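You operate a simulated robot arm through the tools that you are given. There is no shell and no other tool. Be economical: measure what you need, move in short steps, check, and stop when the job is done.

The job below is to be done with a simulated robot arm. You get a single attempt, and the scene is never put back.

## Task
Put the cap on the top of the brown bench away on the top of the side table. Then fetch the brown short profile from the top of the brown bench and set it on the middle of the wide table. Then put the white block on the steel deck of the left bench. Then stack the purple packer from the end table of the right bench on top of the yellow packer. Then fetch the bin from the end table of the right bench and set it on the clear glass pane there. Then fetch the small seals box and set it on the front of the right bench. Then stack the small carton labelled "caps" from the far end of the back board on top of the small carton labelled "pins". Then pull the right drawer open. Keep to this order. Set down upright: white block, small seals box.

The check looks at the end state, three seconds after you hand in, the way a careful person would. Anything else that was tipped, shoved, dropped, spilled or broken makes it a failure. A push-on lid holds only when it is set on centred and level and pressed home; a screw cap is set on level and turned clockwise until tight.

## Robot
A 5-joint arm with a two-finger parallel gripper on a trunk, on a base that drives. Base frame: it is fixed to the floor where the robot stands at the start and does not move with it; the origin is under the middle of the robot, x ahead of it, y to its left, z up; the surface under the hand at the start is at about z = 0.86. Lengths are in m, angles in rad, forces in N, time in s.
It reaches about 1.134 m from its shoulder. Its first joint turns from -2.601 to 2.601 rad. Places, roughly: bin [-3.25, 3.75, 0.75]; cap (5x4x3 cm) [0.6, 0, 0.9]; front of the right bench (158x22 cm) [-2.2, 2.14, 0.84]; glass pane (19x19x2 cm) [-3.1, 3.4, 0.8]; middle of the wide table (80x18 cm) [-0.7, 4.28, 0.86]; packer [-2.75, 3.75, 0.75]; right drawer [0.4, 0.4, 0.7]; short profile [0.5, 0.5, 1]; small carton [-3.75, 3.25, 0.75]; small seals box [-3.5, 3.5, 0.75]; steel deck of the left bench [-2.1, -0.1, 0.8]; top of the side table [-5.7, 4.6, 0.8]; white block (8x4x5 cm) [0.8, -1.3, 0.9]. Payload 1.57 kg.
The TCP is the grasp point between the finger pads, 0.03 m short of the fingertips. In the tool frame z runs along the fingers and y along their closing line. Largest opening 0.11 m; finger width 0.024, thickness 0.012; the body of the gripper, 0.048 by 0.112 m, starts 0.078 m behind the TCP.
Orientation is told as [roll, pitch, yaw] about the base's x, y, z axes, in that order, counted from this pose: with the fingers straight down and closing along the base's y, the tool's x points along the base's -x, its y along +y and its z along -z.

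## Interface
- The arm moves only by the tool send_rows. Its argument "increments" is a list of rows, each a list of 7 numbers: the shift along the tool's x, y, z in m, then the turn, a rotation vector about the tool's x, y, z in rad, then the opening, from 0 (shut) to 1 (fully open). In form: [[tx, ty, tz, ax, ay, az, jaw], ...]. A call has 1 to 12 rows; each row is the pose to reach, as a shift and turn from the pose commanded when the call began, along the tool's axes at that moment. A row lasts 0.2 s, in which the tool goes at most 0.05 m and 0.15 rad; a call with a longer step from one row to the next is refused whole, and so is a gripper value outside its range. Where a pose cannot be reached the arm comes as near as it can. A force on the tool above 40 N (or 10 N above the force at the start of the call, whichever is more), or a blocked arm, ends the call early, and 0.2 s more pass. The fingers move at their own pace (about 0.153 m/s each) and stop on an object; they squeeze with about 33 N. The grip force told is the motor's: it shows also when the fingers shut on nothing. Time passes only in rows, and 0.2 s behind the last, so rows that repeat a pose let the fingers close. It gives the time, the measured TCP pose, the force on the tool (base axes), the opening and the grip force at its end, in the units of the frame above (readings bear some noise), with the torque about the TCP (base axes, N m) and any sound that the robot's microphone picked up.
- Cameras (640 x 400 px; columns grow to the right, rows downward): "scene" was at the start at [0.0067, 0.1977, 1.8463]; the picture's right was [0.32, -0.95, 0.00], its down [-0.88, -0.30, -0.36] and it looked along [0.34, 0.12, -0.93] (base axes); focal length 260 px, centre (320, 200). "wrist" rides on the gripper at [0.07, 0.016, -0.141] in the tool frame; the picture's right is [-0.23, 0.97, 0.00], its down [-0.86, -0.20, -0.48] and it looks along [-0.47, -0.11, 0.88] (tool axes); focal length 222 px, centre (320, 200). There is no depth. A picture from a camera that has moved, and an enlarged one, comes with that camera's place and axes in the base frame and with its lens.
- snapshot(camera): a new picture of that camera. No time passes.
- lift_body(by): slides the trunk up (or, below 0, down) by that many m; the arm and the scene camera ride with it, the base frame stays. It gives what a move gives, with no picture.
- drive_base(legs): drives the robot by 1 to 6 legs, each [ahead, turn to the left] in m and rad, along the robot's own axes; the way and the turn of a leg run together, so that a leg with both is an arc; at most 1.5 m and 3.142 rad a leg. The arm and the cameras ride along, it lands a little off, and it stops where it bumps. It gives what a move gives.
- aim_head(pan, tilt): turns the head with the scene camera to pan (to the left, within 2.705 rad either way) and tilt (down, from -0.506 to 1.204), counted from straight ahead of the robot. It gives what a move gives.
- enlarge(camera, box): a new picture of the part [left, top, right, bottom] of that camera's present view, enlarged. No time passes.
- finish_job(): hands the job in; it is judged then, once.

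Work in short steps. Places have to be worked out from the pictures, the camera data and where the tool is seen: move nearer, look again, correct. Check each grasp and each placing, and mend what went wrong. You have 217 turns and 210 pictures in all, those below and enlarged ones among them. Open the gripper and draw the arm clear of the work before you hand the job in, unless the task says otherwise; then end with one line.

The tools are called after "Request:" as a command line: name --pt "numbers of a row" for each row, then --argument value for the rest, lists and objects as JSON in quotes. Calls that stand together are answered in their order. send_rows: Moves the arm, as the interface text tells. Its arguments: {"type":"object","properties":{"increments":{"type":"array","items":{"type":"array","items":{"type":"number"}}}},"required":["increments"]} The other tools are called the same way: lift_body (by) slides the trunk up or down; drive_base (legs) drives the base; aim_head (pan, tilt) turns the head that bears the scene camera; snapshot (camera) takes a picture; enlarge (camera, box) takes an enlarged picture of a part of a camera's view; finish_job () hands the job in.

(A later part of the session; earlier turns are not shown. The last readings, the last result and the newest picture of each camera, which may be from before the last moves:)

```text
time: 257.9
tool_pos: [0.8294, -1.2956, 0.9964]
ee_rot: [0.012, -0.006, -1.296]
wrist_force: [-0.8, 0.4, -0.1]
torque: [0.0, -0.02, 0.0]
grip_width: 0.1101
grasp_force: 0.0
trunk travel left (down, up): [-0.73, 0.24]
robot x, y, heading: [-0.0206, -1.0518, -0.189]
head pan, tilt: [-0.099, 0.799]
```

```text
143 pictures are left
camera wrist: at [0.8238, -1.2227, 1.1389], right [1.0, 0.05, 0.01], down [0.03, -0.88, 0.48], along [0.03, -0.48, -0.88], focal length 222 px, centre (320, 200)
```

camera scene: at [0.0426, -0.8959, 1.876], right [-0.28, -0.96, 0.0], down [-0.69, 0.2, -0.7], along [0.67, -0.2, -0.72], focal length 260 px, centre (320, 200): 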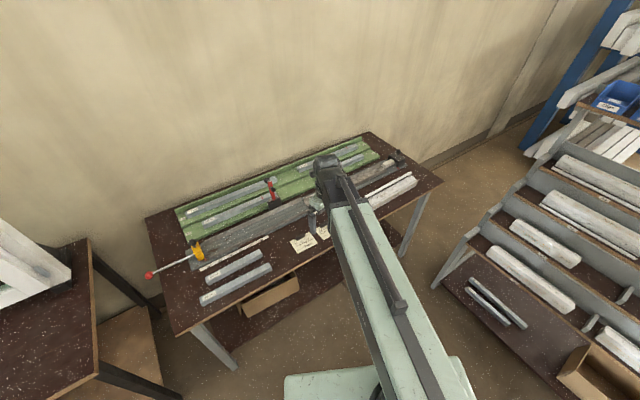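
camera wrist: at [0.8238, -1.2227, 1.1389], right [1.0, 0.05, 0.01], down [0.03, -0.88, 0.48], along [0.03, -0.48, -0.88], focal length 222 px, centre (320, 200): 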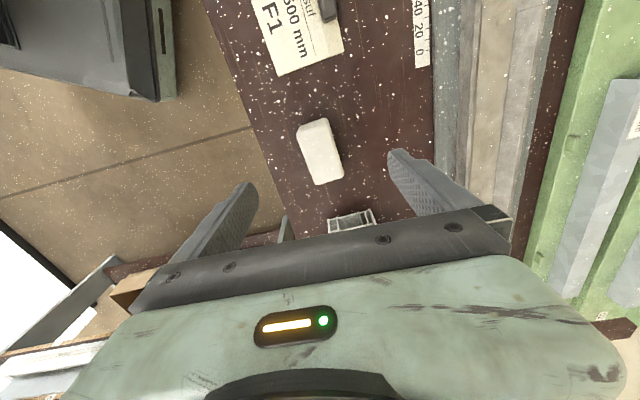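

The block lies centred between the fingers; I lower to TCP ≈0.903 and grip.

Request:
lift_body --by -0.093

Request:
send_rows --pt "0 0 0 0 0 0 0.5" --pt "0 0 0 0 0 0 0.2" --pt "0 0 0 0 0 0 0.0" --pt "0 0 0 0 0 0 0.0"

Request:
lift_body --by 0.03

Request:
snapshot --camera "wrist"

```text
time: 259.2
tool_pos: [0.8309, -1.2943, 0.9036]
ee_rot: [0.011, -0.006, -1.295]
wrist_force: [0.2, 0.2, 0.3]
torque: [0.05, 0.01, 0.0]
grip_width: 0.1101
grasp_force: 0.1
trunk travel left (down, up): [-0.637, 0.333]
robot x, y, heading: [-0.0256, -1.0521, -0.183]
head pan, tilt: [-0.099, 0.799]
```

```text
time: 260.2
tool_pos: [0.8284, -1.2949, 0.9049]
ee_rot: [0.013, -0.004, -1.294]
wrist_force: [0.4, -0.5, 2.9]
torque: [-0.02, 0.05, 0.02]
grip_width: 0.0392
grasp_force: 32.2
trunk travel left (down, up): [-0.637, 0.333]
robot x, y, heading: [-0.0253, -1.046, -0.187]
head pan, tilt: [-0.099, 0.799]
```

```text
time: 261.0
tool_pos: [0.8299, -1.2951, 0.9336]
ee_rot: [0.012, -0.006, -1.295]
wrist_force: [-0.5, 0.7, -2.6]
torque: [0.02, -0.02, 0.01]
grip_width: 0.0392
grasp_force: 33.2
trunk travel left (down, up): [-0.667, 0.303]
robot x, y, heading: [-0.024, -1.0496, -0.184]
head pan, tilt: [-0.099, 0.799]
```

```text
142 pictures are left
camera wrist: at [0.8241, -1.2227, 1.0757], right [1.0, 0.05, 0.01], down [0.03, -0.88, 0.48], along [0.03, -0.48, -0.88], focal length 222 px, centre (320, 200)
```

wrist: 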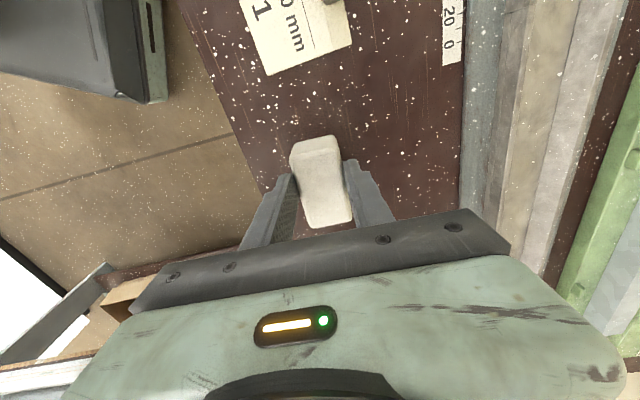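

The block is held. I raise it, back off and drive to the front of the left bench.

Request:
lift_body --by 0.22

Request:
drive_base --legs '[[-0.5, 0], [0, 2.08], [1.25, 0], [0, 1.5]]'

Request:
aim_head --pan 0.0 --tilt 0.7

Request:
snapshot --camera "scene"

```text
time: 263.3
tool_pos: [0.8307, -1.2948, 1.1534]
ee_rot: [0.013, -0.004, -1.294]
wrist_force: [0.2, -0.5, -1.5]
torque: [0.04, 0.02, 0.02]
grip_width: 0.0396
grasp_force: 33.4
trunk travel left (down, up): [-0.887, 0.083]
robot x, y, heading: [-0.0261, -1.047, -0.186]
head pan, tilt: [-0.099, 0.799]
```

```text
time: 280.9
tool_pos: [-1.8087, 0.1342, 1.1542]
ee_rot: [0.012, -0.006, 2.28]
wrist_force: [0.0, -0.8, -0.9]
torque: [0.0, -0.01, -0.01]
grip_width: 0.0395
grasp_force: 32.9
trunk travel left (down, up): [-0.887, 0.083]
robot x, y, heading: [-0.942, 0.3195, -2.892]
head pan, tilt: [-0.099, 0.799]
```

```text
time: 281.6
tool_pos: [-1.8084, 0.1396, 1.1546]
ee_rot: [0.013, -0.005, 2.279]
wrist_force: [-0.3, 0.5, -2.0]
torque: [-0.04, -0.05, 0.0]
grip_width: 0.0391
grasp_force: 32.9
trunk travel left (down, up): [-0.887, 0.083]
robot x, y, heading: [-0.9407, 0.3201, -2.897]
head pan, tilt: [0.0, 0.7]
```

```text
141 pictures are left
camera scene: at [-0.9392, 0.1463, 1.8813], right [-0.24, 0.97, 0.0], down [0.63, 0.16, -0.76], along [-0.74, -0.19, -0.64], focal length 260 px, centre (320, 200)
```

scene: 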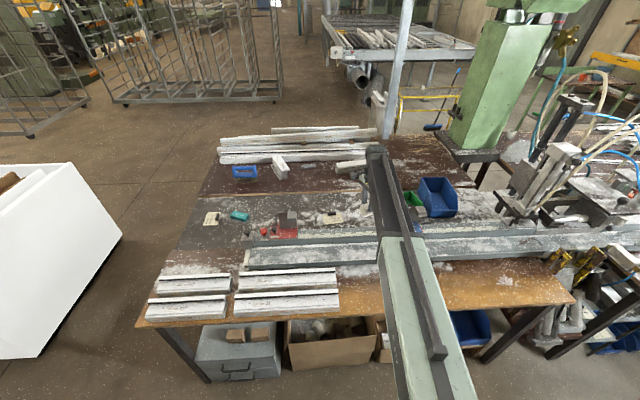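

The grey strip behind the channel is the steel deck. I enlarge it to find a free part.

Request:
enlarge --camera "scene" --box '[170, 150, 450, 310]'

Request:
snapshot --camera "wrist"

```text
2.29 times, centred on (310, 230) of scene
camera zoom: at [-0.9392, 0.1463, 1.8813], right [-0.24, 0.97, 0.0], down [0.63, 0.16, -0.76], along [-0.74, -0.19, -0.64], focal length 595 px, centre (343, 131)
```

zoom: 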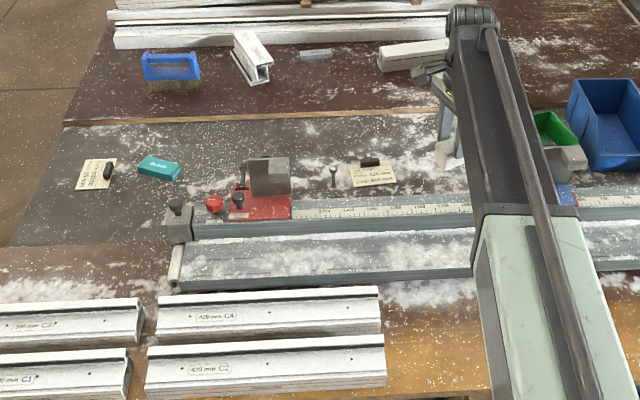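

```text
139 pictures are left
camera wrist: at [-1.7738, 0.0761, 1.2957], right [-0.89, -0.46, 0.01], down [-0.4, 0.78, 0.48], along [-0.23, 0.42, -0.88], focal length 222 px, centre (320, 200)
```

wrist: 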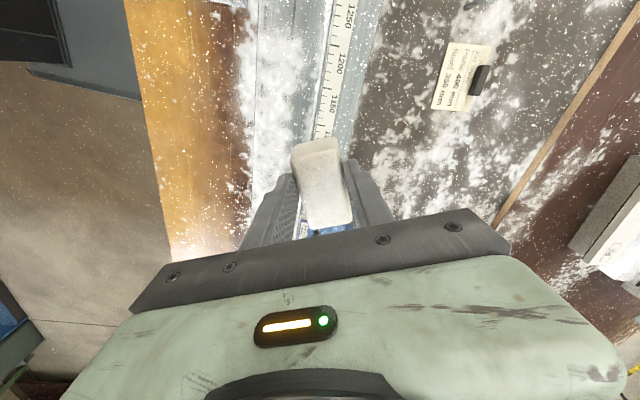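

A free stretch of deck lies at about [-2.04, 0.16], between the card and the blue fixture. I drive 0.2 m closer and move the block there.

Request:
drive_base --legs '[[0.2, 0]]'

Request:
snapshot --camera "wrist"

```text
time: 283.2
tool_pos: [-2.0014, 0.0942, 1.1542]
ee_rot: [0.011, -0.004, 2.274]
wrist_force: [-0.9, -0.7, -0.9]
torque: [0.02, -0.02, 0.01]
grip_width: 0.0394
grasp_force: 32.8
trunk travel left (down, up): [-0.887, 0.083]
robot x, y, heading: [-1.1327, 0.2707, -2.903]
head pan, tilt: [0.0, 0.7]
```

```text
138 pictures are left
camera wrist: at [-1.9677, 0.0307, 1.2951], right [-0.89, -0.46, 0.01], down [-0.4, 0.78, 0.48], along [-0.23, 0.42, -0.88], focal length 222 px, centre (320, 200)
```

wrist: 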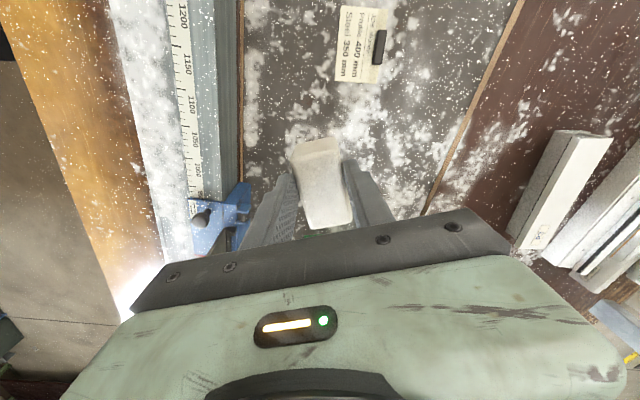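

Request:
send_rows --pt "-0.025 0.005 0 0 0 0.14 0" --pt "-0.05 0.01 0 0 0 0.28 0" --pt "-0.0733 0.0152 0 0 0 0.4 0" --pt "-0.0733 0.0152 0 0 0 0.4 0"

Request:
lift_body --by -0.15

Request:
snapshot --camera "wrist"

Request:
snapshot --camera "scene"

```text
time: 284.2
tool_pos: [-2.0622, 0.1384, 1.1532]
ee_rot: [0.011, -0.001, 1.872]
wrist_force: [0.8, -1.1, -1.4]
torque: [0.01, -0.05, -0.03]
grip_width: 0.0393
grasp_force: 32.8
trunk travel left (down, up): [-0.887, 0.083]
robot x, y, heading: [-1.1358, 0.2712, -2.896]
head pan, tilt: [0.0, 0.7]
```

```text
time: 285.9
tool_pos: [-2.0617, 0.1385, 1.0048]
ee_rot: [0.013, 0.0, 1.874]
wrist_force: [-0.2, -0.1, -1.7]
torque: [-0.02, 0.02, -0.01]
grip_width: 0.0394
grasp_force: 33.1
trunk travel left (down, up): [-0.737, 0.233]
robot x, y, heading: [-1.1297, 0.2685, -2.897]
head pan, tilt: [0.0, 0.7]
```

```text
137 pictures are left
camera wrist: at [-2.0556, 0.0682, 1.1461], right [-1.0, -0.07, 0.01], down [-0.06, 0.88, 0.48], along [-0.05, 0.47, -0.88], focal length 222 px, centre (320, 200)
```

wrist: 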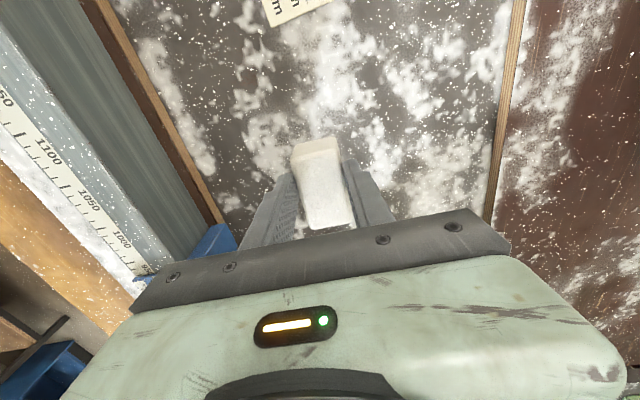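

```text
136 pictures are left
camera scene: at [-1.1317, 0.096, 1.7312], right [-0.24, 0.97, 0.0], down [0.63, 0.15, -0.76], along [-0.74, -0.18, -0.64], focal length 260 px, centre (320, 200)
```

scene: 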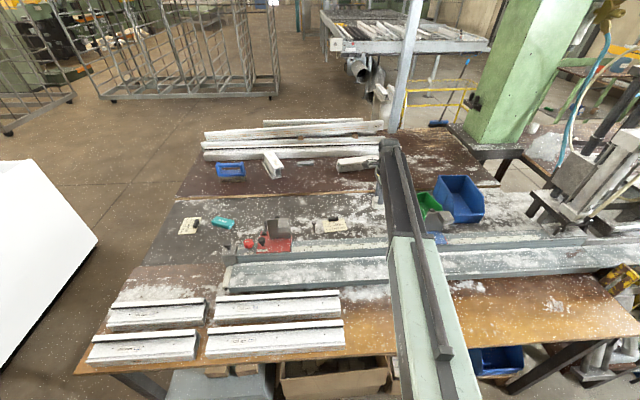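

Clear surface below. I lower, fast to TCP ≈0.91 then in small steps.

Request:
lift_body --by -0.085

Request:
lift_body --by -0.015

Request:
lift_body --by -0.01

Request:
lift_body --by -0.008

Request:
snapshot --camera "wrist"

```text
time: 287.1
tool_pos: [-2.0617, 0.1379, 0.9198]
ee_rot: [0.011, 0.0, 1.873]
wrist_force: [0.8, -0.3, -0.6]
torque: [0.0, 0.02, 0.02]
grip_width: 0.0393
grasp_force: 33.3
trunk travel left (down, up): [-0.652, 0.318]
robot x, y, heading: [-1.1299, 0.2697, -2.903]
head pan, tilt: [0.0, 0.7]
```

```text
time: 287.8
tool_pos: [-2.0624, 0.1381, 0.9042]
ee_rot: [0.011, 0.0, 1.874]
wrist_force: [-0.1, 0.5, -1.2]
torque: [0.01, 0.0, 0.02]
grip_width: 0.0394
grasp_force: 32.6
trunk travel left (down, up): [-0.637, 0.333]
robot x, y, heading: [-1.1339, 0.2703, -2.904]
head pan, tilt: [0.0, 0.7]
```

```text
time: 288.4
tool_pos: [-2.061, 0.139, 0.8935]
ee_rot: [0.012, 0.0, 1.875]
wrist_force: [0.8, 0.4, -1.4]
torque: [-0.01, 0.04, 0.01]
grip_width: 0.0394
grasp_force: 33.4
trunk travel left (down, up): [-0.627, 0.343]
robot x, y, heading: [-1.1381, 0.2673, -2.905]
head pan, tilt: [0.0, 0.7]
```

```text
time: 288.9
tool_pos: [-2.0614, 0.1382, 0.887]
ee_rot: [0.012, 0.001, 1.876]
wrist_force: [-0.9, 0.0, -1.3]
torque: [-0.01, 0.01, -0.04]
grip_width: 0.0391
grasp_force: 32.8
trunk travel left (down, up): [-0.619, 0.351]
robot x, y, heading: [-1.1358, 0.2674, -2.898]
head pan, tilt: [0.0, 0.7]
```

```text
135 pictures are left
camera wrist: at [-2.0555, 0.0682, 1.028], right [-1.0, -0.07, 0.01], down [-0.06, 0.88, 0.48], along [-0.05, 0.47, -0.88], focal length 222 px, centre (320, 200)
```

wrist: 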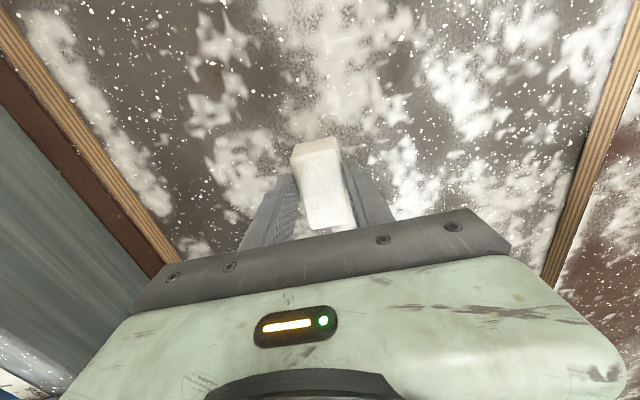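

Request:
lift_body --by -0.01

Request:
lift_body --by -0.008

Request:
lift_body --by -0.008

Request:
lift_body --by -0.008

Request:
lift_body --by -0.008

```text
time: 289.5
tool_pos: [-2.0601, 0.1383, 0.877]
ee_rot: [0.014, 0.001, 1.873]
wrist_force: [0.4, -1.2, 23.5]
torque: [0.07, -0.18, 0.0]
grip_width: 0.0395
grasp_force: 32.7
trunk travel left (down, up): [-0.609, 0.361]
robot x, y, heading: [-1.1333, 0.2729, -2.902]
head pan, tilt: [0.0, 0.7]
```

```text
time: 290.1
tool_pos: [-2.0595, 0.1388, 0.8694]
ee_rot: [0.014, 0.002, 1.873]
wrist_force: [5.4, 0.7, 18.0]
torque: [0.11, -0.55, -0.05]
grip_width: 0.0392
grasp_force: 33.6
trunk travel left (down, up): [-0.601, 0.369]
robot x, y, heading: [-1.1326, 0.2684, -2.9]
head pan, tilt: [0.0, 0.7]
```

```text
time: 290.6
tool_pos: [-2.0606, 0.1382, 0.8626]
ee_rot: [0.013, 0.001, 1.874]
wrist_force: [5.4, 1.1, 18.6]
torque: [0.17, -0.62, -0.06]
grip_width: 0.0393
grasp_force: 33.1
trunk travel left (down, up): [-0.593, 0.377]
robot x, y, heading: [-1.1323, 0.2705, -2.905]
head pan, tilt: [0.0, 0.7]
```

```text
time: 291.2
tool_pos: [-2.0616, 0.1367, 0.8528]
ee_rot: [0.014, 0.0, 1.874]
wrist_force: [4.8, 1.3, 10.9]
torque: [0.07, -0.38, -0.06]
grip_width: 0.0398
grasp_force: 33.2
trunk travel left (down, up): [-0.585, 0.385]
robot x, y, heading: [-1.1372, 0.2708, -2.906]
head pan, tilt: [0.0, 0.7]
```

```text
time: 291.7
tool_pos: [-2.0601, 0.1391, 0.8484]
ee_rot: [0.015, -0.001, 1.874]
wrist_force: [-1.5, 0.5, 31.9]
torque: [0.01, -0.9, 0.09]
grip_width: 0.0392
grasp_force: 32.7
trunk travel left (down, up): [-0.58, 0.39]
robot x, y, heading: [-1.1339, 0.2712, -2.899]
head pan, tilt: [0.0, 0.7]
stopped: the force on the tool passed its limit at 169 N (the readings are from after the stop); the commanded pose is now the measured one
```

The block touched down near TCP 0.878 and then slid up in the grip until the tips met the deck. I ease up, release and check that it stands square.

Request:
lift_body --by 0.004

Request:
send_rows --pt "0 0 0 0 0 0 0.45" --pt "0 0 0 0 0 0 0.6" --pt "0 0 0 0 0 0 0.6"

Request:
snapshot --camera "wrist"

```text
time: 292.2
tool_pos: [-2.0635, 0.1381, 0.8499]
ee_rot: [0.014, 0.003, 1.876]
wrist_force: [0.5, 0.7, -1.4]
torque: [-0.05, -0.04, -0.02]
grip_width: 0.0394
grasp_force: 32.8
trunk travel left (down, up): [-0.584, 0.386]
robot x, y, heading: [-1.1352, 0.2702, -2.908]
head pan, tilt: [0.0, 0.7]
```

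```text
time: 293.0
tool_pos: [-2.0631, 0.1389, 0.8506]
ee_rot: [0.013, 0.002, 1.874]
wrist_force: [0.0, -0.7, 0.3]
torque: [-0.01, -0.02, 0.02]
grip_width: 0.0661
grasp_force: 0.0
trunk travel left (down, up): [-0.584, 0.386]
robot x, y, heading: [-1.1339, 0.2683, -2.896]
head pan, tilt: [0.0, 0.7]
```

```text
134 pictures are left
camera wrist: at [-2.0559, 0.0681, 0.9924], right [-1.0, -0.07, 0.01], down [-0.06, 0.88, 0.48], along [-0.05, 0.47, -0.88], focal length 222 px, centre (320, 200)
```

wrist: 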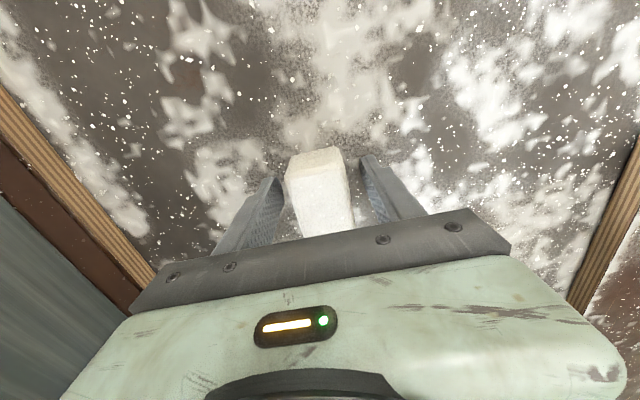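

Request:
lift_body --by 0.31

Request:
enlarge --camera "wrist" --box '[200, 60, 440, 220]'

Request:
aim_head --pan 0.9 --tilt 0.3

Request:
snapshot --camera "scene"

```text
time: 296.1
tool_pos: [-2.0626, 0.138, 1.1607]
ee_rot: [0.014, 0.0, 1.874]
wrist_force: [0.1, 0.0, 0.1]
torque: [-0.04, 0.0, 0.01]
grip_width: 0.066
grasp_force: 0.1
trunk travel left (down, up): [-0.894, 0.076]
robot x, y, heading: [-1.1353, 0.2703, -2.902]
head pan, tilt: [0.0, 0.7]
```

```text
2.50 times, centred on (320, 140) of wrist
camera zoom: at [-2.056, 0.0681, 1.3024], right [-1.0, -0.07, 0.01], down [-0.06, 0.88, 0.48], along [-0.05, 0.47, -0.88], focal length 555 px, centre (320, 350)
```

zoom: 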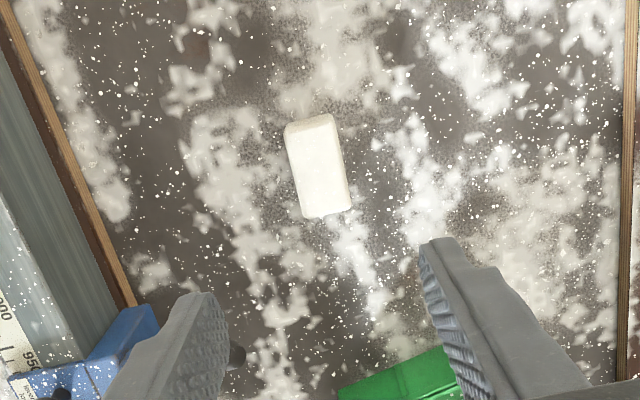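

```text
time: 297.3
tool_pos: [-2.0631, 0.1381, 1.1609]
ee_rot: [0.014, 0.001, 1.874]
wrist_force: [0.3, 0.1, 0.4]
torque: [0.01, 0.0, -0.01]
grip_width: 0.066
grasp_force: 0.0
trunk travel left (down, up): [-0.894, 0.076]
robot x, y, heading: [-1.1333, 0.2707, -2.906]
head pan, tilt: [0.901, 0.3]
```

```text
132 pictures are left
camera scene: at [-1.0882, 0.0313, 1.9235], right [-0.91, 0.42, 0.0], down [0.12, 0.27, -0.96], along [-0.4, -0.87, -0.3], focal length 260 px, centre (320, 200)
```

scene: 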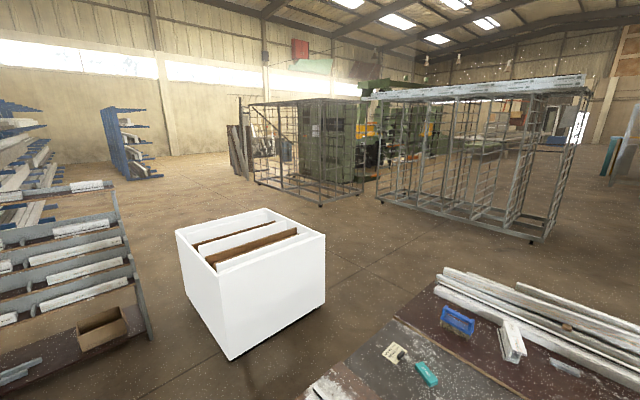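

The white block stands square on the deck. Before driving on, I test whether the arm can reach farther or move vertically, as the end table needs a long reach.

Request:
send_rows --pt "0 0 -0.02 0 0 0 0.6" --pt "0 0 -0.04 0 0 0 0.6"

Request:
drive_base --legs '[[-0.35, 0], [0, -1.62]]'

Request:
send_rows --pt "0.0 0 0 0 0.05 0 0.6" --pt "0.0 0 0 0 0.1 0 0.6" --pt "0.0 0 0 0 0.15 0 0.6"

```text
time: 297.9
tool_pos: [-2.0638, 0.1383, 1.1612]
ee_rot: [0.014, 0.0, 1.875]
wrist_force: [0.7, 0.8, -0.3]
torque: [-0.01, 0.04, 0.0]
grip_width: 0.066
grasp_force: 0.0
out of reach, approached as far as the arm can: row 1, 2
trunk travel left (down, up): [-0.894, 0.076]
robot x, y, heading: [-1.1322, 0.2725, -2.901]
head pan, tilt: [0.901, 0.3]
```

```text
time: 304.0
tool_pos: [-0.9283, 1.2785, 1.1611]
ee_rot: [0.013, 0.001, 0.309]
wrist_force: [0.4, -1.2, 0.0]
torque: [0.03, -0.05, -0.03]
grip_width: 0.0662
grasp_force: 0.0
trunk travel left (down, up): [-0.894, 0.076]
robot x, y, heading: [-0.8393, 0.3412, 1.826]
head pan, tilt: [0.901, 0.3]
```

```text
time: 304.8
tool_pos: [-0.9274, 1.275, 1.1626]
ee_rot: [0.019, 0.152, 0.31]
wrist_force: [-0.4, 0.9, -0.3]
torque: [0.01, 0.05, 0.0]
grip_width: 0.0661
grasp_force: 0.0
out of reach, approached as far as the arm can: row 3
trunk travel left (down, up): [-0.894, 0.076]
robot x, y, heading: [-0.8373, 0.3405, 1.832]
head pan, tilt: [0.901, 0.3]
```

Vertical arm motion is not available. I undo the tilt and test the farthest radial reach in free space.

Request:
send_rows --pt "0 0 0 0 -0.05 0 0.6" --pt "0 0 0 0 -0.1 0 0.6" --pt "0 0 0 0 -0.15 0 0.6"

Request:
send_rows --pt "-0.01 0.04 0 0 0 0 0.6" --pt "-0.02 0.08 0 0 0 0 0.6" --pt "-0.031 0.12 0 0 0 0 0.6" --pt "-0.042 0.16 0 0 0 0 0.6"

```text
time: 305.6
tool_pos: [-0.9263, 1.276, 1.1603]
ee_rot: [0.013, -0.002, 0.309]
wrist_force: [-0.6, -0.3, -0.6]
torque: [0.02, -0.02, 0.0]
grip_width: 0.066
grasp_force: 0.0
out of reach, approached as far as the arm can: row 2
trunk travel left (down, up): [-0.894, 0.076]
robot x, y, heading: [-0.8379, 0.3364, 1.831]
head pan, tilt: [0.901, 0.3]
```

```text
time: 306.6
tool_pos: [-0.9286, 1.2833, 1.16]
ee_rot: [0.016, -0.001, 0.307]
wrist_force: [0.1, -0.1, -0.1]
torque: [0.02, -0.02, 0.01]
grip_width: 0.0661
grasp_force: 0.0
out of reach, approached as far as the arm can: row 1, 2, 3, 4
trunk travel left (down, up): [-0.894, 0.076]
robot x, y, heading: [-0.8384, 0.3413, 1.827]
head pan, tilt: [0.901, 0.3]
```

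Max reach is about 0.947 m from the robot's centre. I pull the arm in and drive up the aisle to look at the end table closely.

Request:
send_rows --pt "0.01 -0.045 0 0 0 0 0.6" --pt "0.02 -0.09 0 0 0 0 0.6" --pt "0.03 -0.135 0 0 0 0 0.6" --pt "0.04 -0.18 0 0 0 0 0.6" --pt "0.05 -0.225 0 0 0 0 0.6" --pt "0.06 -0.27 0 0 0 0 0.6"

Request:
drive_base --legs '[[0, -0.05], [1.45, 0], [1.45, 0]]'

Request:
aim_head --pan 0.9 --tilt 0.65

Request:
snapshot --camera "scene"

```text
time: 308.0
tool_pos: [-0.9041, 1.0072, 1.1599]
ee_rot: [0.015, -0.002, 0.309]
wrist_force: [0.1, 0.0, 1.0]
torque: [-0.03, -0.05, -0.02]
grip_width: 0.0659
grasp_force: 0.0
out of reach, approached as far as the arm can: row 2, 3, 4, 5, 6
trunk travel left (down, up): [-0.894, 0.076]
robot x, y, heading: [-0.8427, 0.3411, 1.829]
head pan, tilt: [0.901, 0.3]
```

```text
time: 322.6
tool_pos: [-1.5519, 3.8879, 1.1607]
ee_rot: [0.013, 0.001, 0.297]
wrist_force: [0.1, 1.0, 0.1]
torque: [0.01, -0.01, 0.0]
grip_width: 0.066
grasp_force: 0.0
trunk travel left (down, up): [-0.894, 0.076]
robot x, y, heading: [-1.4959, 3.2142, 1.819]
head pan, tilt: [0.901, 0.3]
```

```text
time: 323.5
tool_pos: [-1.5534, 3.8875, 1.161]
ee_rot: [0.014, -0.001, 0.297]
wrist_force: [-0.1, -0.2, -0.2]
torque: [0.01, -0.01, 0.01]
grip_width: 0.0659
grasp_force: 0.0
trunk travel left (down, up): [-0.894, 0.076]
robot x, y, heading: [-1.4905, 3.219, 1.818]
head pan, tilt: [0.901, 0.649]
```

```text
131 pictures are left
camera scene: at [-1.725, 3.1691, 1.8918], right [0.41, 0.91, 0.0], down [0.55, -0.25, -0.8], along [-0.73, 0.33, -0.6], focal length 260 px, centre (320, 200)
```

scene: 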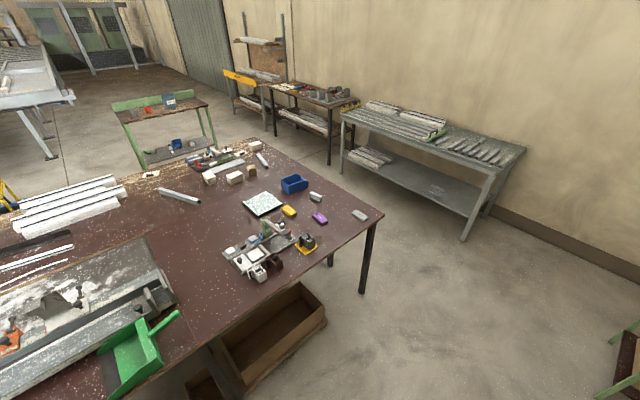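

Request:
enlarge --camera "scene" --box '[170, 130, 400, 300]'

```text
2.35 times, centred on (285, 215) of scene
camera zoom: at [-1.725, 3.1691, 1.8918], right [0.41, 0.91, 0.0], down [0.55, -0.25, -0.8], along [-0.73, 0.33, -0.6], focal length 613 px, centre (402, 165)
```

zoom: 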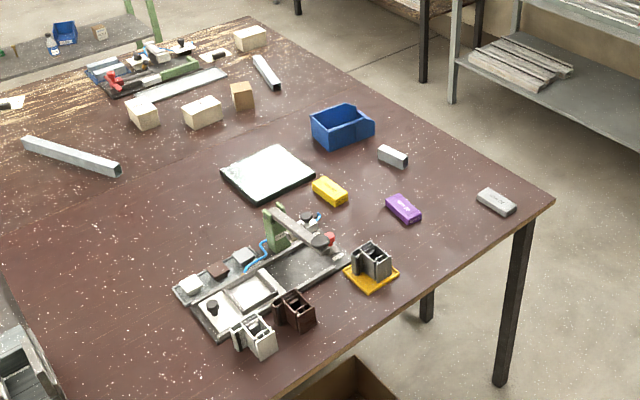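

All pieces on the end table are within reach from the passage at its far end. I drive to a stand near [-3.3, 4.35] in two stages.

Request:
drive_base --legs '[[0, 0.13], [1.4, 0], [0, 1.17]]'

Request:
aim_head --pan 0.3 --tilt 0.8

Request:
snapshot --camera "scene"

```text
time: 334.0
tool_pos: [-2.6736, 4.6542, 1.161]
ee_rot: [0.013, 0.001, 1.595]
wrist_force: [-0.5, -0.3, 0.4]
torque: [0.0, 0.03, 0.02]
grip_width: 0.0659
grasp_force: 0.0
trunk travel left (down, up): [-0.894, 0.076]
robot x, y, heading: [-2.0075, 4.5504, 3.112]
head pan, tilt: [0.901, 0.649]
```

```text
time: 335.0
tool_pos: [-2.6725, 4.654, 1.1616]
ee_rot: [0.013, 0.002, 1.598]
wrist_force: [0.4, 1.0, -0.2]
torque: [-0.01, 0.01, -0.02]
grip_width: 0.0658
grasp_force: 0.1
trunk travel left (down, up): [-0.894, 0.076]
robot x, y, heading: [-2.0108, 4.5497, 3.119]
head pan, tilt: [0.3, 0.799]
```

```text
129 pictures are left
camera scene: at [-2.0466, 4.3562, 1.8792], right [-0.27, 0.96, 0.0], down [0.69, 0.19, -0.7], along [-0.67, -0.19, -0.72], focal length 260 px, centre (320, 200)
```

scene: 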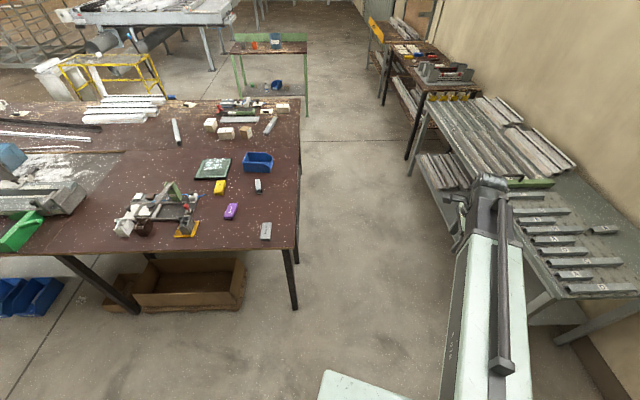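

The passage is clear. I drive in and turn to face the end table.

Request:
drive_base --legs '[[0.85, 0], [0, 0.32], [0.47, 0], [0, 1.58]]'

Request:
aim_head --pan 0.0 --tilt 0.85

Request:
snapshot --camera "scene"

Request:
snapshot --camera "wrist"

```text
time: 346.8
tool_pos: [-3.1857, 3.7806, 1.1602]
ee_rot: [0.014, -0.002, -2.783]
wrist_force: [1.1, -0.6, 0.1]
torque: [0.0, 0.01, -0.02]
grip_width: 0.0659
grasp_force: 0.1
trunk travel left (down, up): [-0.894, 0.076]
robot x, y, heading: [-3.314, 4.439, -1.274]
head pan, tilt: [0.3, 0.799]
```

```text
time: 347.6
tool_pos: [-3.1856, 3.7815, 1.161]
ee_rot: [0.014, 0.0, -2.783]
wrist_force: [0.1, 0.1, 0.6]
torque: [-0.04, -0.02, -0.02]
grip_width: 0.0661
grasp_force: 0.0
trunk travel left (down, up): [-0.894, 0.076]
robot x, y, heading: [-3.3149, 4.4374, -1.274]
head pan, tilt: [0.0, 0.85]
```

```text
128 pictures are left
camera scene: at [-3.1422, 4.4553, 1.8751], right [-0.96, -0.29, 0.0], down [-0.22, 0.72, -0.66], along [0.19, -0.63, -0.75], focal length 260 px, centre (320, 200)
```

scene: 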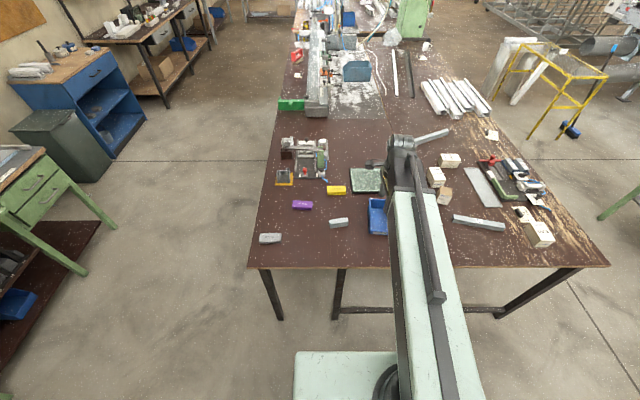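

```text
127 pictures are left
camera wrist: at [-3.1163, 3.7919, 1.3025], right [0.13, -0.99, 0.01], down [-0.87, -0.11, 0.48], along [-0.47, -0.07, -0.88], focal length 222 px, centre (320, 200)
```

wrist: 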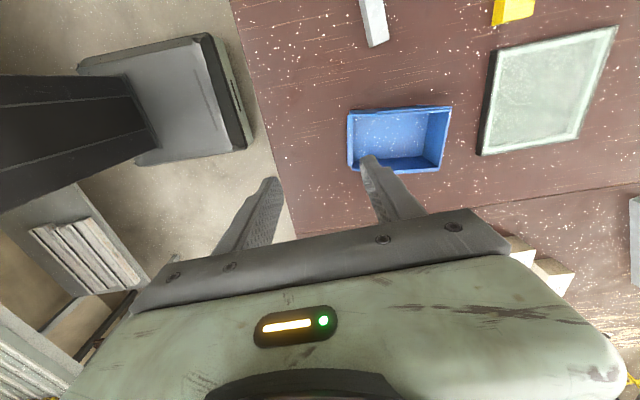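

I move 0.14 m closer so that all pieces are in reach.

Request:
drive_base --legs '[[0.14, 0]]'

Request:
enlarge --camera "scene" --box '[230, 130, 400, 270]'

Request:
enlarge --camera "scene" --box '[400, 130, 600, 270]'

```text
time: 348.9
tool_pos: [-3.1409, 3.6426, 1.1606]
ee_rot: [0.014, -0.001, -2.779]
wrist_force: [0.3, -0.5, -0.4]
torque: [-0.01, 0.01, -0.01]
grip_width: 0.0657
grasp_force: 0.1
trunk travel left (down, up): [-0.894, 0.076]
robot x, y, heading: [-3.2738, 4.3014, -1.273]
head pan, tilt: [0.0, 0.85]
```

```text
2.86 times, centred on (315, 200) of scene
camera zoom: at [-3.0999, 4.3163, 1.8751], right [-0.96, -0.29, 0.0], down [-0.22, 0.72, -0.66], along [0.19, -0.63, -0.75], focal length 744 px, centre (334, 200)
```

zoom: 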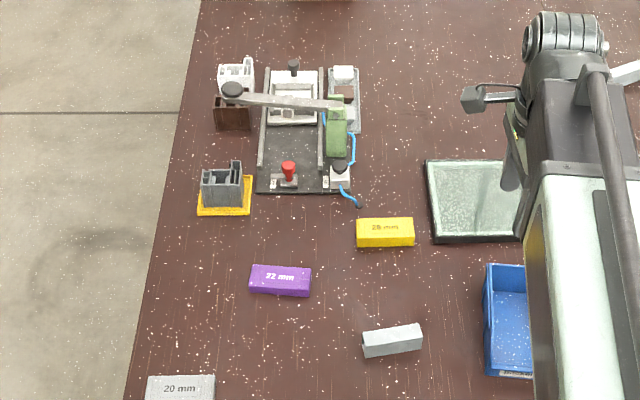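

```text
2.86 times, centred on (500, 200) of scene
camera zoom: at [-3.0999, 4.3163, 1.8751], right [-0.96, -0.29, 0.0], down [-0.22, 0.72, -0.66], along [0.19, -0.63, -0.75], focal length 744 px, centre (-194, 200)
```

zoom: 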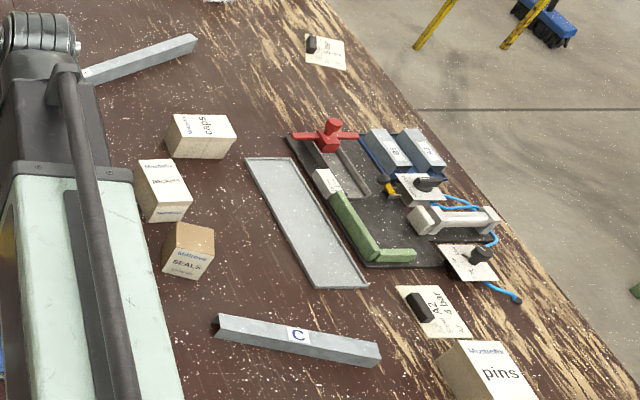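

I can read the labels: SEALS, caps and pins cartons, purple "22 mm" and yellow "28 mm" packers. The purple one is at about [-2.808, 3.659]; I move above it.

Request:
send_rows --pt "0.045 0.014 0 0 0 0.04 1" --pt "0.09 0.028 0 0 0 0.08 1" --pt "0.135 0.042 0 0 0 0.12 1" --pt "0.18 0.056 0 0 0 0.16 1" --pt "0.225 0.07 0 0 0 0.16 1" --pt "0.27 0.084 0 0 0 0.16 1" --pt "0.317 0.1026 0 0 0 0.16 1" --pt "0.317 0.1026 0 0 0 0.16 1"

Request:
snapshot --camera "wrist"

```text
refused: row 7 steps farther than a row can; nothing moved
```

```text
124 pictures are left
camera wrist: at [-3.0711, 3.6539, 1.302], right [0.13, -0.99, 0.01], down [-0.87, -0.11, 0.48], along [-0.47, -0.07, -0.88], focal length 222 px, centre (320, 200)
```

wrist: 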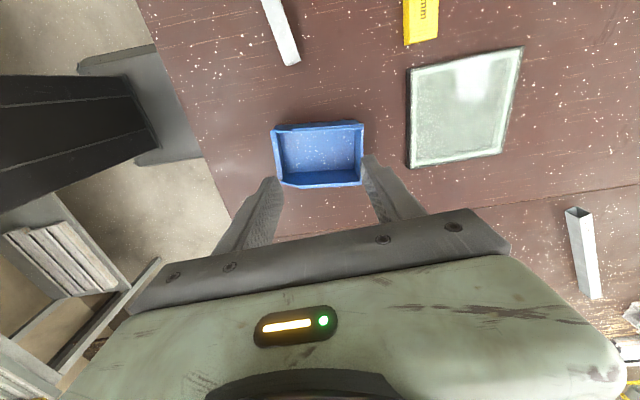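

A row step was slightly too long; I send it again with smaller steps.

Request:
send_rows --pt "0.04 0.013 0 0 0 0.04 1" --pt "0.08 0.026 0 0 0 0.08 1" --pt "0.12 0.039 0 0 0 0.12 1" --pt "0.16 0.052 0 0 0 0.16 1" --pt "0.2 0.065 0 0 0 0.16 1" --pt "0.24 0.078 0 0 0 0.16 1" --pt "0.28 0.091 0 0 0 0.16 1" --pt "0.317 0.1026 0 0 0 0.16 1" --pt "0.317 0.1026 0 0 0 0.16 1"

Request:
snapshot --camera "wrist"

```text
time: 350.9
tool_pos: [-2.805, 3.6592, 1.1609]
ee_rot: [0.013, 0.004, -2.94]
wrist_force: [-0.3, 1.0, 0.6]
torque: [0.02, -0.02, -0.01]
grip_width: 0.11
grasp_force: 0.0
trunk travel left (down, up): [-0.894, 0.076]
robot x, y, heading: [-3.2736, 4.2967, -1.271]
head pan, tilt: [0.0, 0.85]
```

```text
123 pictures are left
camera wrist: at [-2.7347, 3.6602, 1.3027], right [-0.03, -1.0, 0.01], down [-0.88, 0.03, 0.47], along [-0.47, 0.0, -0.88], focal length 222 px, centre (320, 200)
```

wrist: 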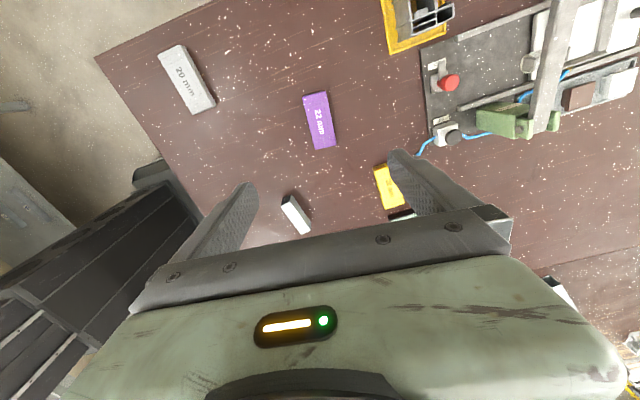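

Purple is centred at [-2.80, 3.658], 10 × 4.5 cm. I trim the yaw and lower to just above it.

Request:
send_rows --pt "0.004 0.0 0 0 0 0.05 0.85" --pt "0.004 0.0 0 0 0 0.05 0.85"

Request:
lift_body --by -0.25

Request:
snapshot --camera "wrist"

```text
time: 351.5
tool_pos: [-2.8025, 3.6604, 1.1601]
ee_rot: [0.013, 0.005, -2.989]
wrist_force: [0.1, -0.6, -0.2]
torque: [0.01, 0.01, 0.0]
grip_width: 0.0937
grasp_force: 0.0
trunk travel left (down, up): [-0.894, 0.076]
robot x, y, heading: [-3.2761, 4.293, -1.273]
head pan, tilt: [0.0, 0.85]
```

```text
time: 354.1
tool_pos: [-2.8028, 3.6584, 0.9105]
ee_rot: [0.014, 0.004, -2.988]
wrist_force: [0.3, 0.2, 0.3]
torque: [0.0, -0.01, 0.0]
grip_width: 0.0936
grasp_force: 0.1
trunk travel left (down, up): [-0.644, 0.326]
robot x, y, heading: [-3.2701, 4.2982, -1.27]
head pan, tilt: [0.0, 0.85]
```

```text
122 pictures are left
camera wrist: at [-2.7324, 3.6567, 1.0527], right [-0.08, -1.0, 0.01], down [-0.88, 0.07, 0.47], along [-0.47, 0.02, -0.88], focal length 222 px, centre (320, 200)
```

wrist: 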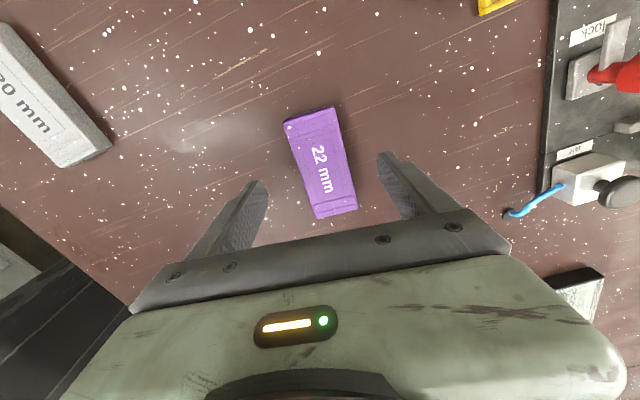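

Estimates put the packer's top near 0.862 and the table near 0.84. I lower to TCP 0.877 and grip.

Request:
lift_body --by -0.028

Request:
lift_body --by -0.005

```text
time: 354.8
tool_pos: [-2.8024, 3.6598, 0.8827]
ee_rot: [0.014, 0.003, -2.989]
wrist_force: [-0.3, -0.6, 0.1]
torque: [0.0, -0.02, 0.01]
grip_width: 0.0933
grasp_force: 0.1
trunk travel left (down, up): [-0.616, 0.354]
robot x, y, heading: [-3.2749, 4.2994, -1.275]
head pan, tilt: [0.0, 0.85]
```

```text
time: 355.4
tool_pos: [-2.8039, 3.6594, 0.877]
ee_rot: [0.015, 0.003, -2.991]
wrist_force: [-1.1, -0.1, 0.8]
torque: [-0.01, 0.01, 0.03]
grip_width: 0.0932
grasp_force: 0.0
trunk travel left (down, up): [-0.611, 0.359]
robot x, y, heading: [-3.2743, 4.2961, -1.277]
head pan, tilt: [0.0, 0.85]
```

Request:
send_rows --pt "0 0 0 0 0 0 0.6" --pt "0 0 0 0 0 0 0.3" --pt "0 0 0 0 0 0 0.1" --pt "0 0 0 0 0 0 0.0" --pt "0 0 0 0 0 0 0.0"

Request:
lift_body --by 0.08

Request:
snapshot --camera "wrist"

```text
time: 356.6
tool_pos: [-2.8024, 3.6605, 0.8774]
ee_rot: [0.015, 0.003, -2.99]
wrist_force: [0.0, 0.7, 0.9]
torque: [0.03, -0.01, 0.03]
grip_width: 0.0442
grasp_force: 32.7
trunk travel left (down, up): [-0.611, 0.359]
robot x, y, heading: [-3.2734, 4.3009, -1.273]
head pan, tilt: [0.0, 0.85]
```

```text
time: 357.7
tool_pos: [-2.8032, 3.6605, 0.9569]
ee_rot: [0.013, 0.004, -2.99]
wrist_force: [0.1, -0.5, -0.8]
torque: [0.02, 0.0, 0.02]
grip_width: 0.044
grasp_force: 32.8
trunk travel left (down, up): [-0.691, 0.279]
robot x, y, heading: [-3.2721, 4.2955, -1.273]
head pan, tilt: [0.0, 0.85]
```

```text
121 pictures are left
camera wrist: at [-2.7323, 3.6565, 1.0996], right [-0.08, -1.0, 0.01], down [-0.88, 0.07, 0.47], along [-0.47, 0.02, -0.88], focal length 222 px, centre (320, 200)
```

wrist: 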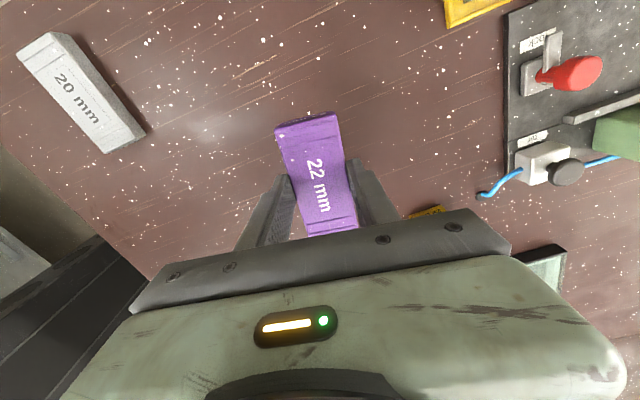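

The purple packer is held. I move it above the yellow one at about [-2.948, 3.511] and check alignment with both cameras.

Request:
lift_body --by 0.05

Request:
send_rows --pt "-0.034 0.025 0 0 0 -0.02 0" --pt "-0.067 0.05 0 0 0 -0.04 0" --pt "-0.1 0.075 0 0 0 -0.07 0" --pt "-0.134 0.1 0 0 0 -0.07 0" --pt "-0.166 0.124 0 0 0 -0.07 0" --pt "-0.166 0.124 0 0 0 -0.07 0"

Request:
snapshot --camera "wrist"

Request:
enlarge --camera "scene" --box '[260, 130, 420, 270]'

```text
time: 358.6
tool_pos: [-2.8025, 3.6588, 1.0068]
ee_rot: [0.014, 0.004, -2.989]
wrist_force: [0.2, 0.0, -1.5]
torque: [0.0, 0.03, -0.02]
grip_width: 0.0443
grasp_force: 33.0
trunk travel left (down, up): [-0.741, 0.229]
robot x, y, heading: [-3.2686, 4.3019, -1.271]
head pan, tilt: [0.0, 0.85]
```

```text
time: 360.1
tool_pos: [-2.9467, 3.5095, 1.0077]
ee_rot: [0.014, 0.002, -2.918]
wrist_force: [0.3, -0.6, -0.8]
torque: [0.03, -0.02, -0.01]
grip_width: 0.0441
grasp_force: 32.4
trunk travel left (down, up): [-0.741, 0.229]
robot x, y, heading: [-3.273, 4.3006, -1.276]
head pan, tilt: [0.0, 0.85]
```

```text
120 pictures are left
camera wrist: at [-2.8766, 3.5115, 1.1495], right [-0.01, -1.0, 0.01], down [-0.88, 0.01, 0.47], along [-0.47, -0.01, -0.88], focal length 222 px, centre (320, 200)
```

wrist: 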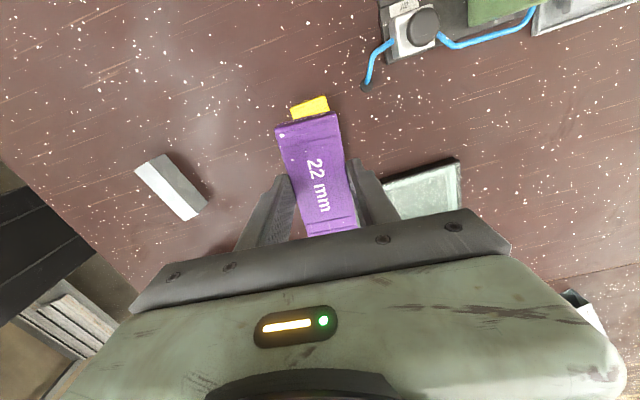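

```text
2.86 times, centred on (340, 200) of scene
camera zoom: at [-3.1005, 4.3172, 1.7222], right [-0.96, -0.29, 0.0], down [-0.22, 0.72, -0.66], along [0.19, -0.63, -0.75], focal length 744 px, centre (263, 200)
```

zoom: 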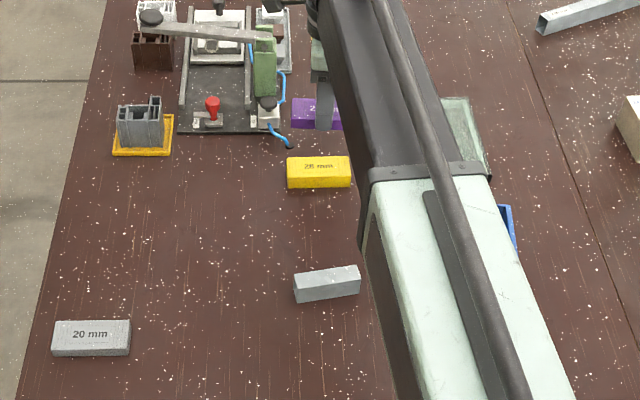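

Alignment matches (yellow centre computed at [-2.947, 3.509]). I lower to just above contact.

Request:
lift_body --by -0.09

Request:
lift_body --by -0.004

Request:
lift_body --by -0.003

```text
time: 361.3
tool_pos: [-2.9466, 3.5101, 0.9172]
ee_rot: [0.014, 0.0, -2.92]
wrist_force: [0.0, 0.2, -0.5]
torque: [-0.02, 0.04, 0.01]
grip_width: 0.0442
grasp_force: 32.9
trunk travel left (down, up): [-0.651, 0.319]
robot x, y, heading: [-3.2755, 4.2973, -1.271]
head pan, tilt: [0.0, 0.85]
```

```text
time: 361.8
tool_pos: [-2.9461, 3.5093, 0.9139]
ee_rot: [0.013, 0.002, -2.919]
wrist_force: [-0.1, -0.2, -0.9]
torque: [-0.01, -0.01, 0.01]
grip_width: 0.0441
grasp_force: 32.8
trunk travel left (down, up): [-0.647, 0.323]
robot x, y, heading: [-3.2743, 4.3028, -1.275]
head pan, tilt: [0.0, 0.85]
```

```text
time: 362.4
tool_pos: [-2.9483, 3.5095, 0.9113]
ee_rot: [0.014, 0.002, -2.921]
wrist_force: [-0.2, -0.4, -0.2]
torque: [0.02, 0.0, 0.01]
grip_width: 0.0442
grasp_force: 33.4
trunk travel left (down, up): [-0.644, 0.326]
robot x, y, heading: [-3.2701, 4.2989, -1.275]
head pan, tilt: [0.0, 0.85]
```

Request:
lift_body --by -0.003

Request:
lift_body --by -0.003

```text
time: 362.9
tool_pos: [-2.9463, 3.5099, 0.9075]
ee_rot: [0.015, 0.003, -2.92]
wrist_force: [0.2, 0.2, 0.1]
torque: [0.02, 0.01, 0.01]
grip_width: 0.0443
grasp_force: 32.9
trunk travel left (down, up): [-0.641, 0.329]
robot x, y, heading: [-3.2753, 4.2984, -1.271]
head pan, tilt: [0.0, 0.85]
```

```text
time: 363.4
tool_pos: [-2.9465, 3.5103, 0.9048]
ee_rot: [0.015, 0.001, -2.92]
wrist_force: [0.7, -3.5, 12.0]
torque: [0.13, -0.23, 0.01]
grip_width: 0.044
grasp_force: 32.8
trunk travel left (down, up): [-0.638, 0.332]
robot x, y, heading: [-3.2735, 4.2987, -1.27]
head pan, tilt: [0.0, 0.85]
```

Contact at TCP 0.905. I release gently and rise to check.

Request:
send_rows --pt "0 0 0 0 0 0 0.45" --pt "0 0 0 0 0 0 0.55" --pt "0 0 0 0 0 0 0.6" --pt "0 0 0 0 0 0 0.6"

Request:
lift_body --by 0.26

Request:
enlarge --camera "wrist" --box '[200, 50, 520, 250]'

Request:
enlarge --camera "scene" --box '[260, 130, 420, 270]'

```text
time: 364.4
tool_pos: [-2.9462, 3.5106, 0.9057]
ee_rot: [0.014, 0.001, -2.921]
wrist_force: [-0.2, -0.4, 0.0]
torque: [-0.01, -0.01, 0.01]
grip_width: 0.066
grasp_force: 0.1
trunk travel left (down, up): [-0.638, 0.332]
robot x, y, heading: [-3.2721, 4.299, -1.273]
head pan, tilt: [0.0, 0.85]
```

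```text
time: 367.1
tool_pos: [-2.9457, 3.5094, 1.1651]
ee_rot: [0.014, 0.001, -2.92]
wrist_force: [-0.4, -0.3, 0.0]
torque: [-0.01, -0.03, 0.01]
grip_width: 0.0663
grasp_force: 0.0
trunk travel left (down, up): [-0.898, 0.072]
robot x, y, heading: [-3.2745, 4.2987, -1.274]
head pan, tilt: [0.0, 0.85]
```

```text
2.00 times, centred on (360, 150) of wrist
camera zoom: at [-2.8762, 3.5117, 1.3065], right [-0.01, -1.0, 0.01], down [-0.88, 0.01, 0.47], along [-0.47, -0.01, -0.88], focal length 444 px, centre (240, 300)
```

zoom: 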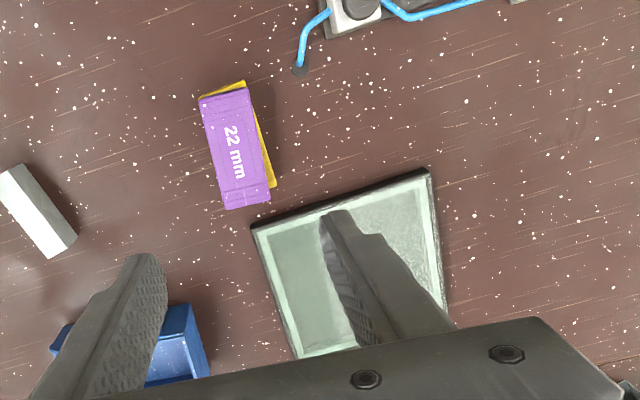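

```text
2.86 times, centred on (340, 200) of scene
camera zoom: at [-3.1002, 4.3174, 1.8791], right [-0.96, -0.29, 0.0], down [-0.22, 0.72, -0.66], along [0.19, -0.63, -0.75], focal length 744 px, centre (263, 200)
```

zoom: 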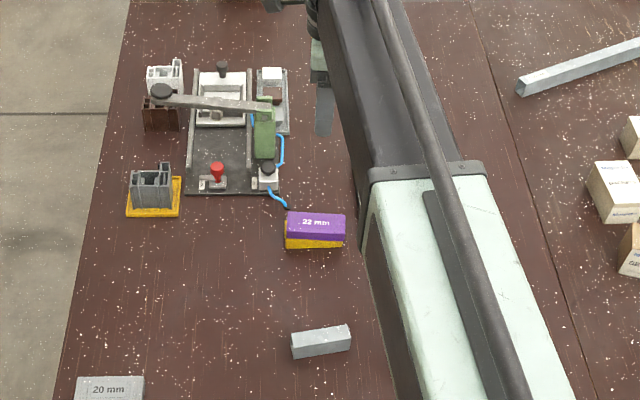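

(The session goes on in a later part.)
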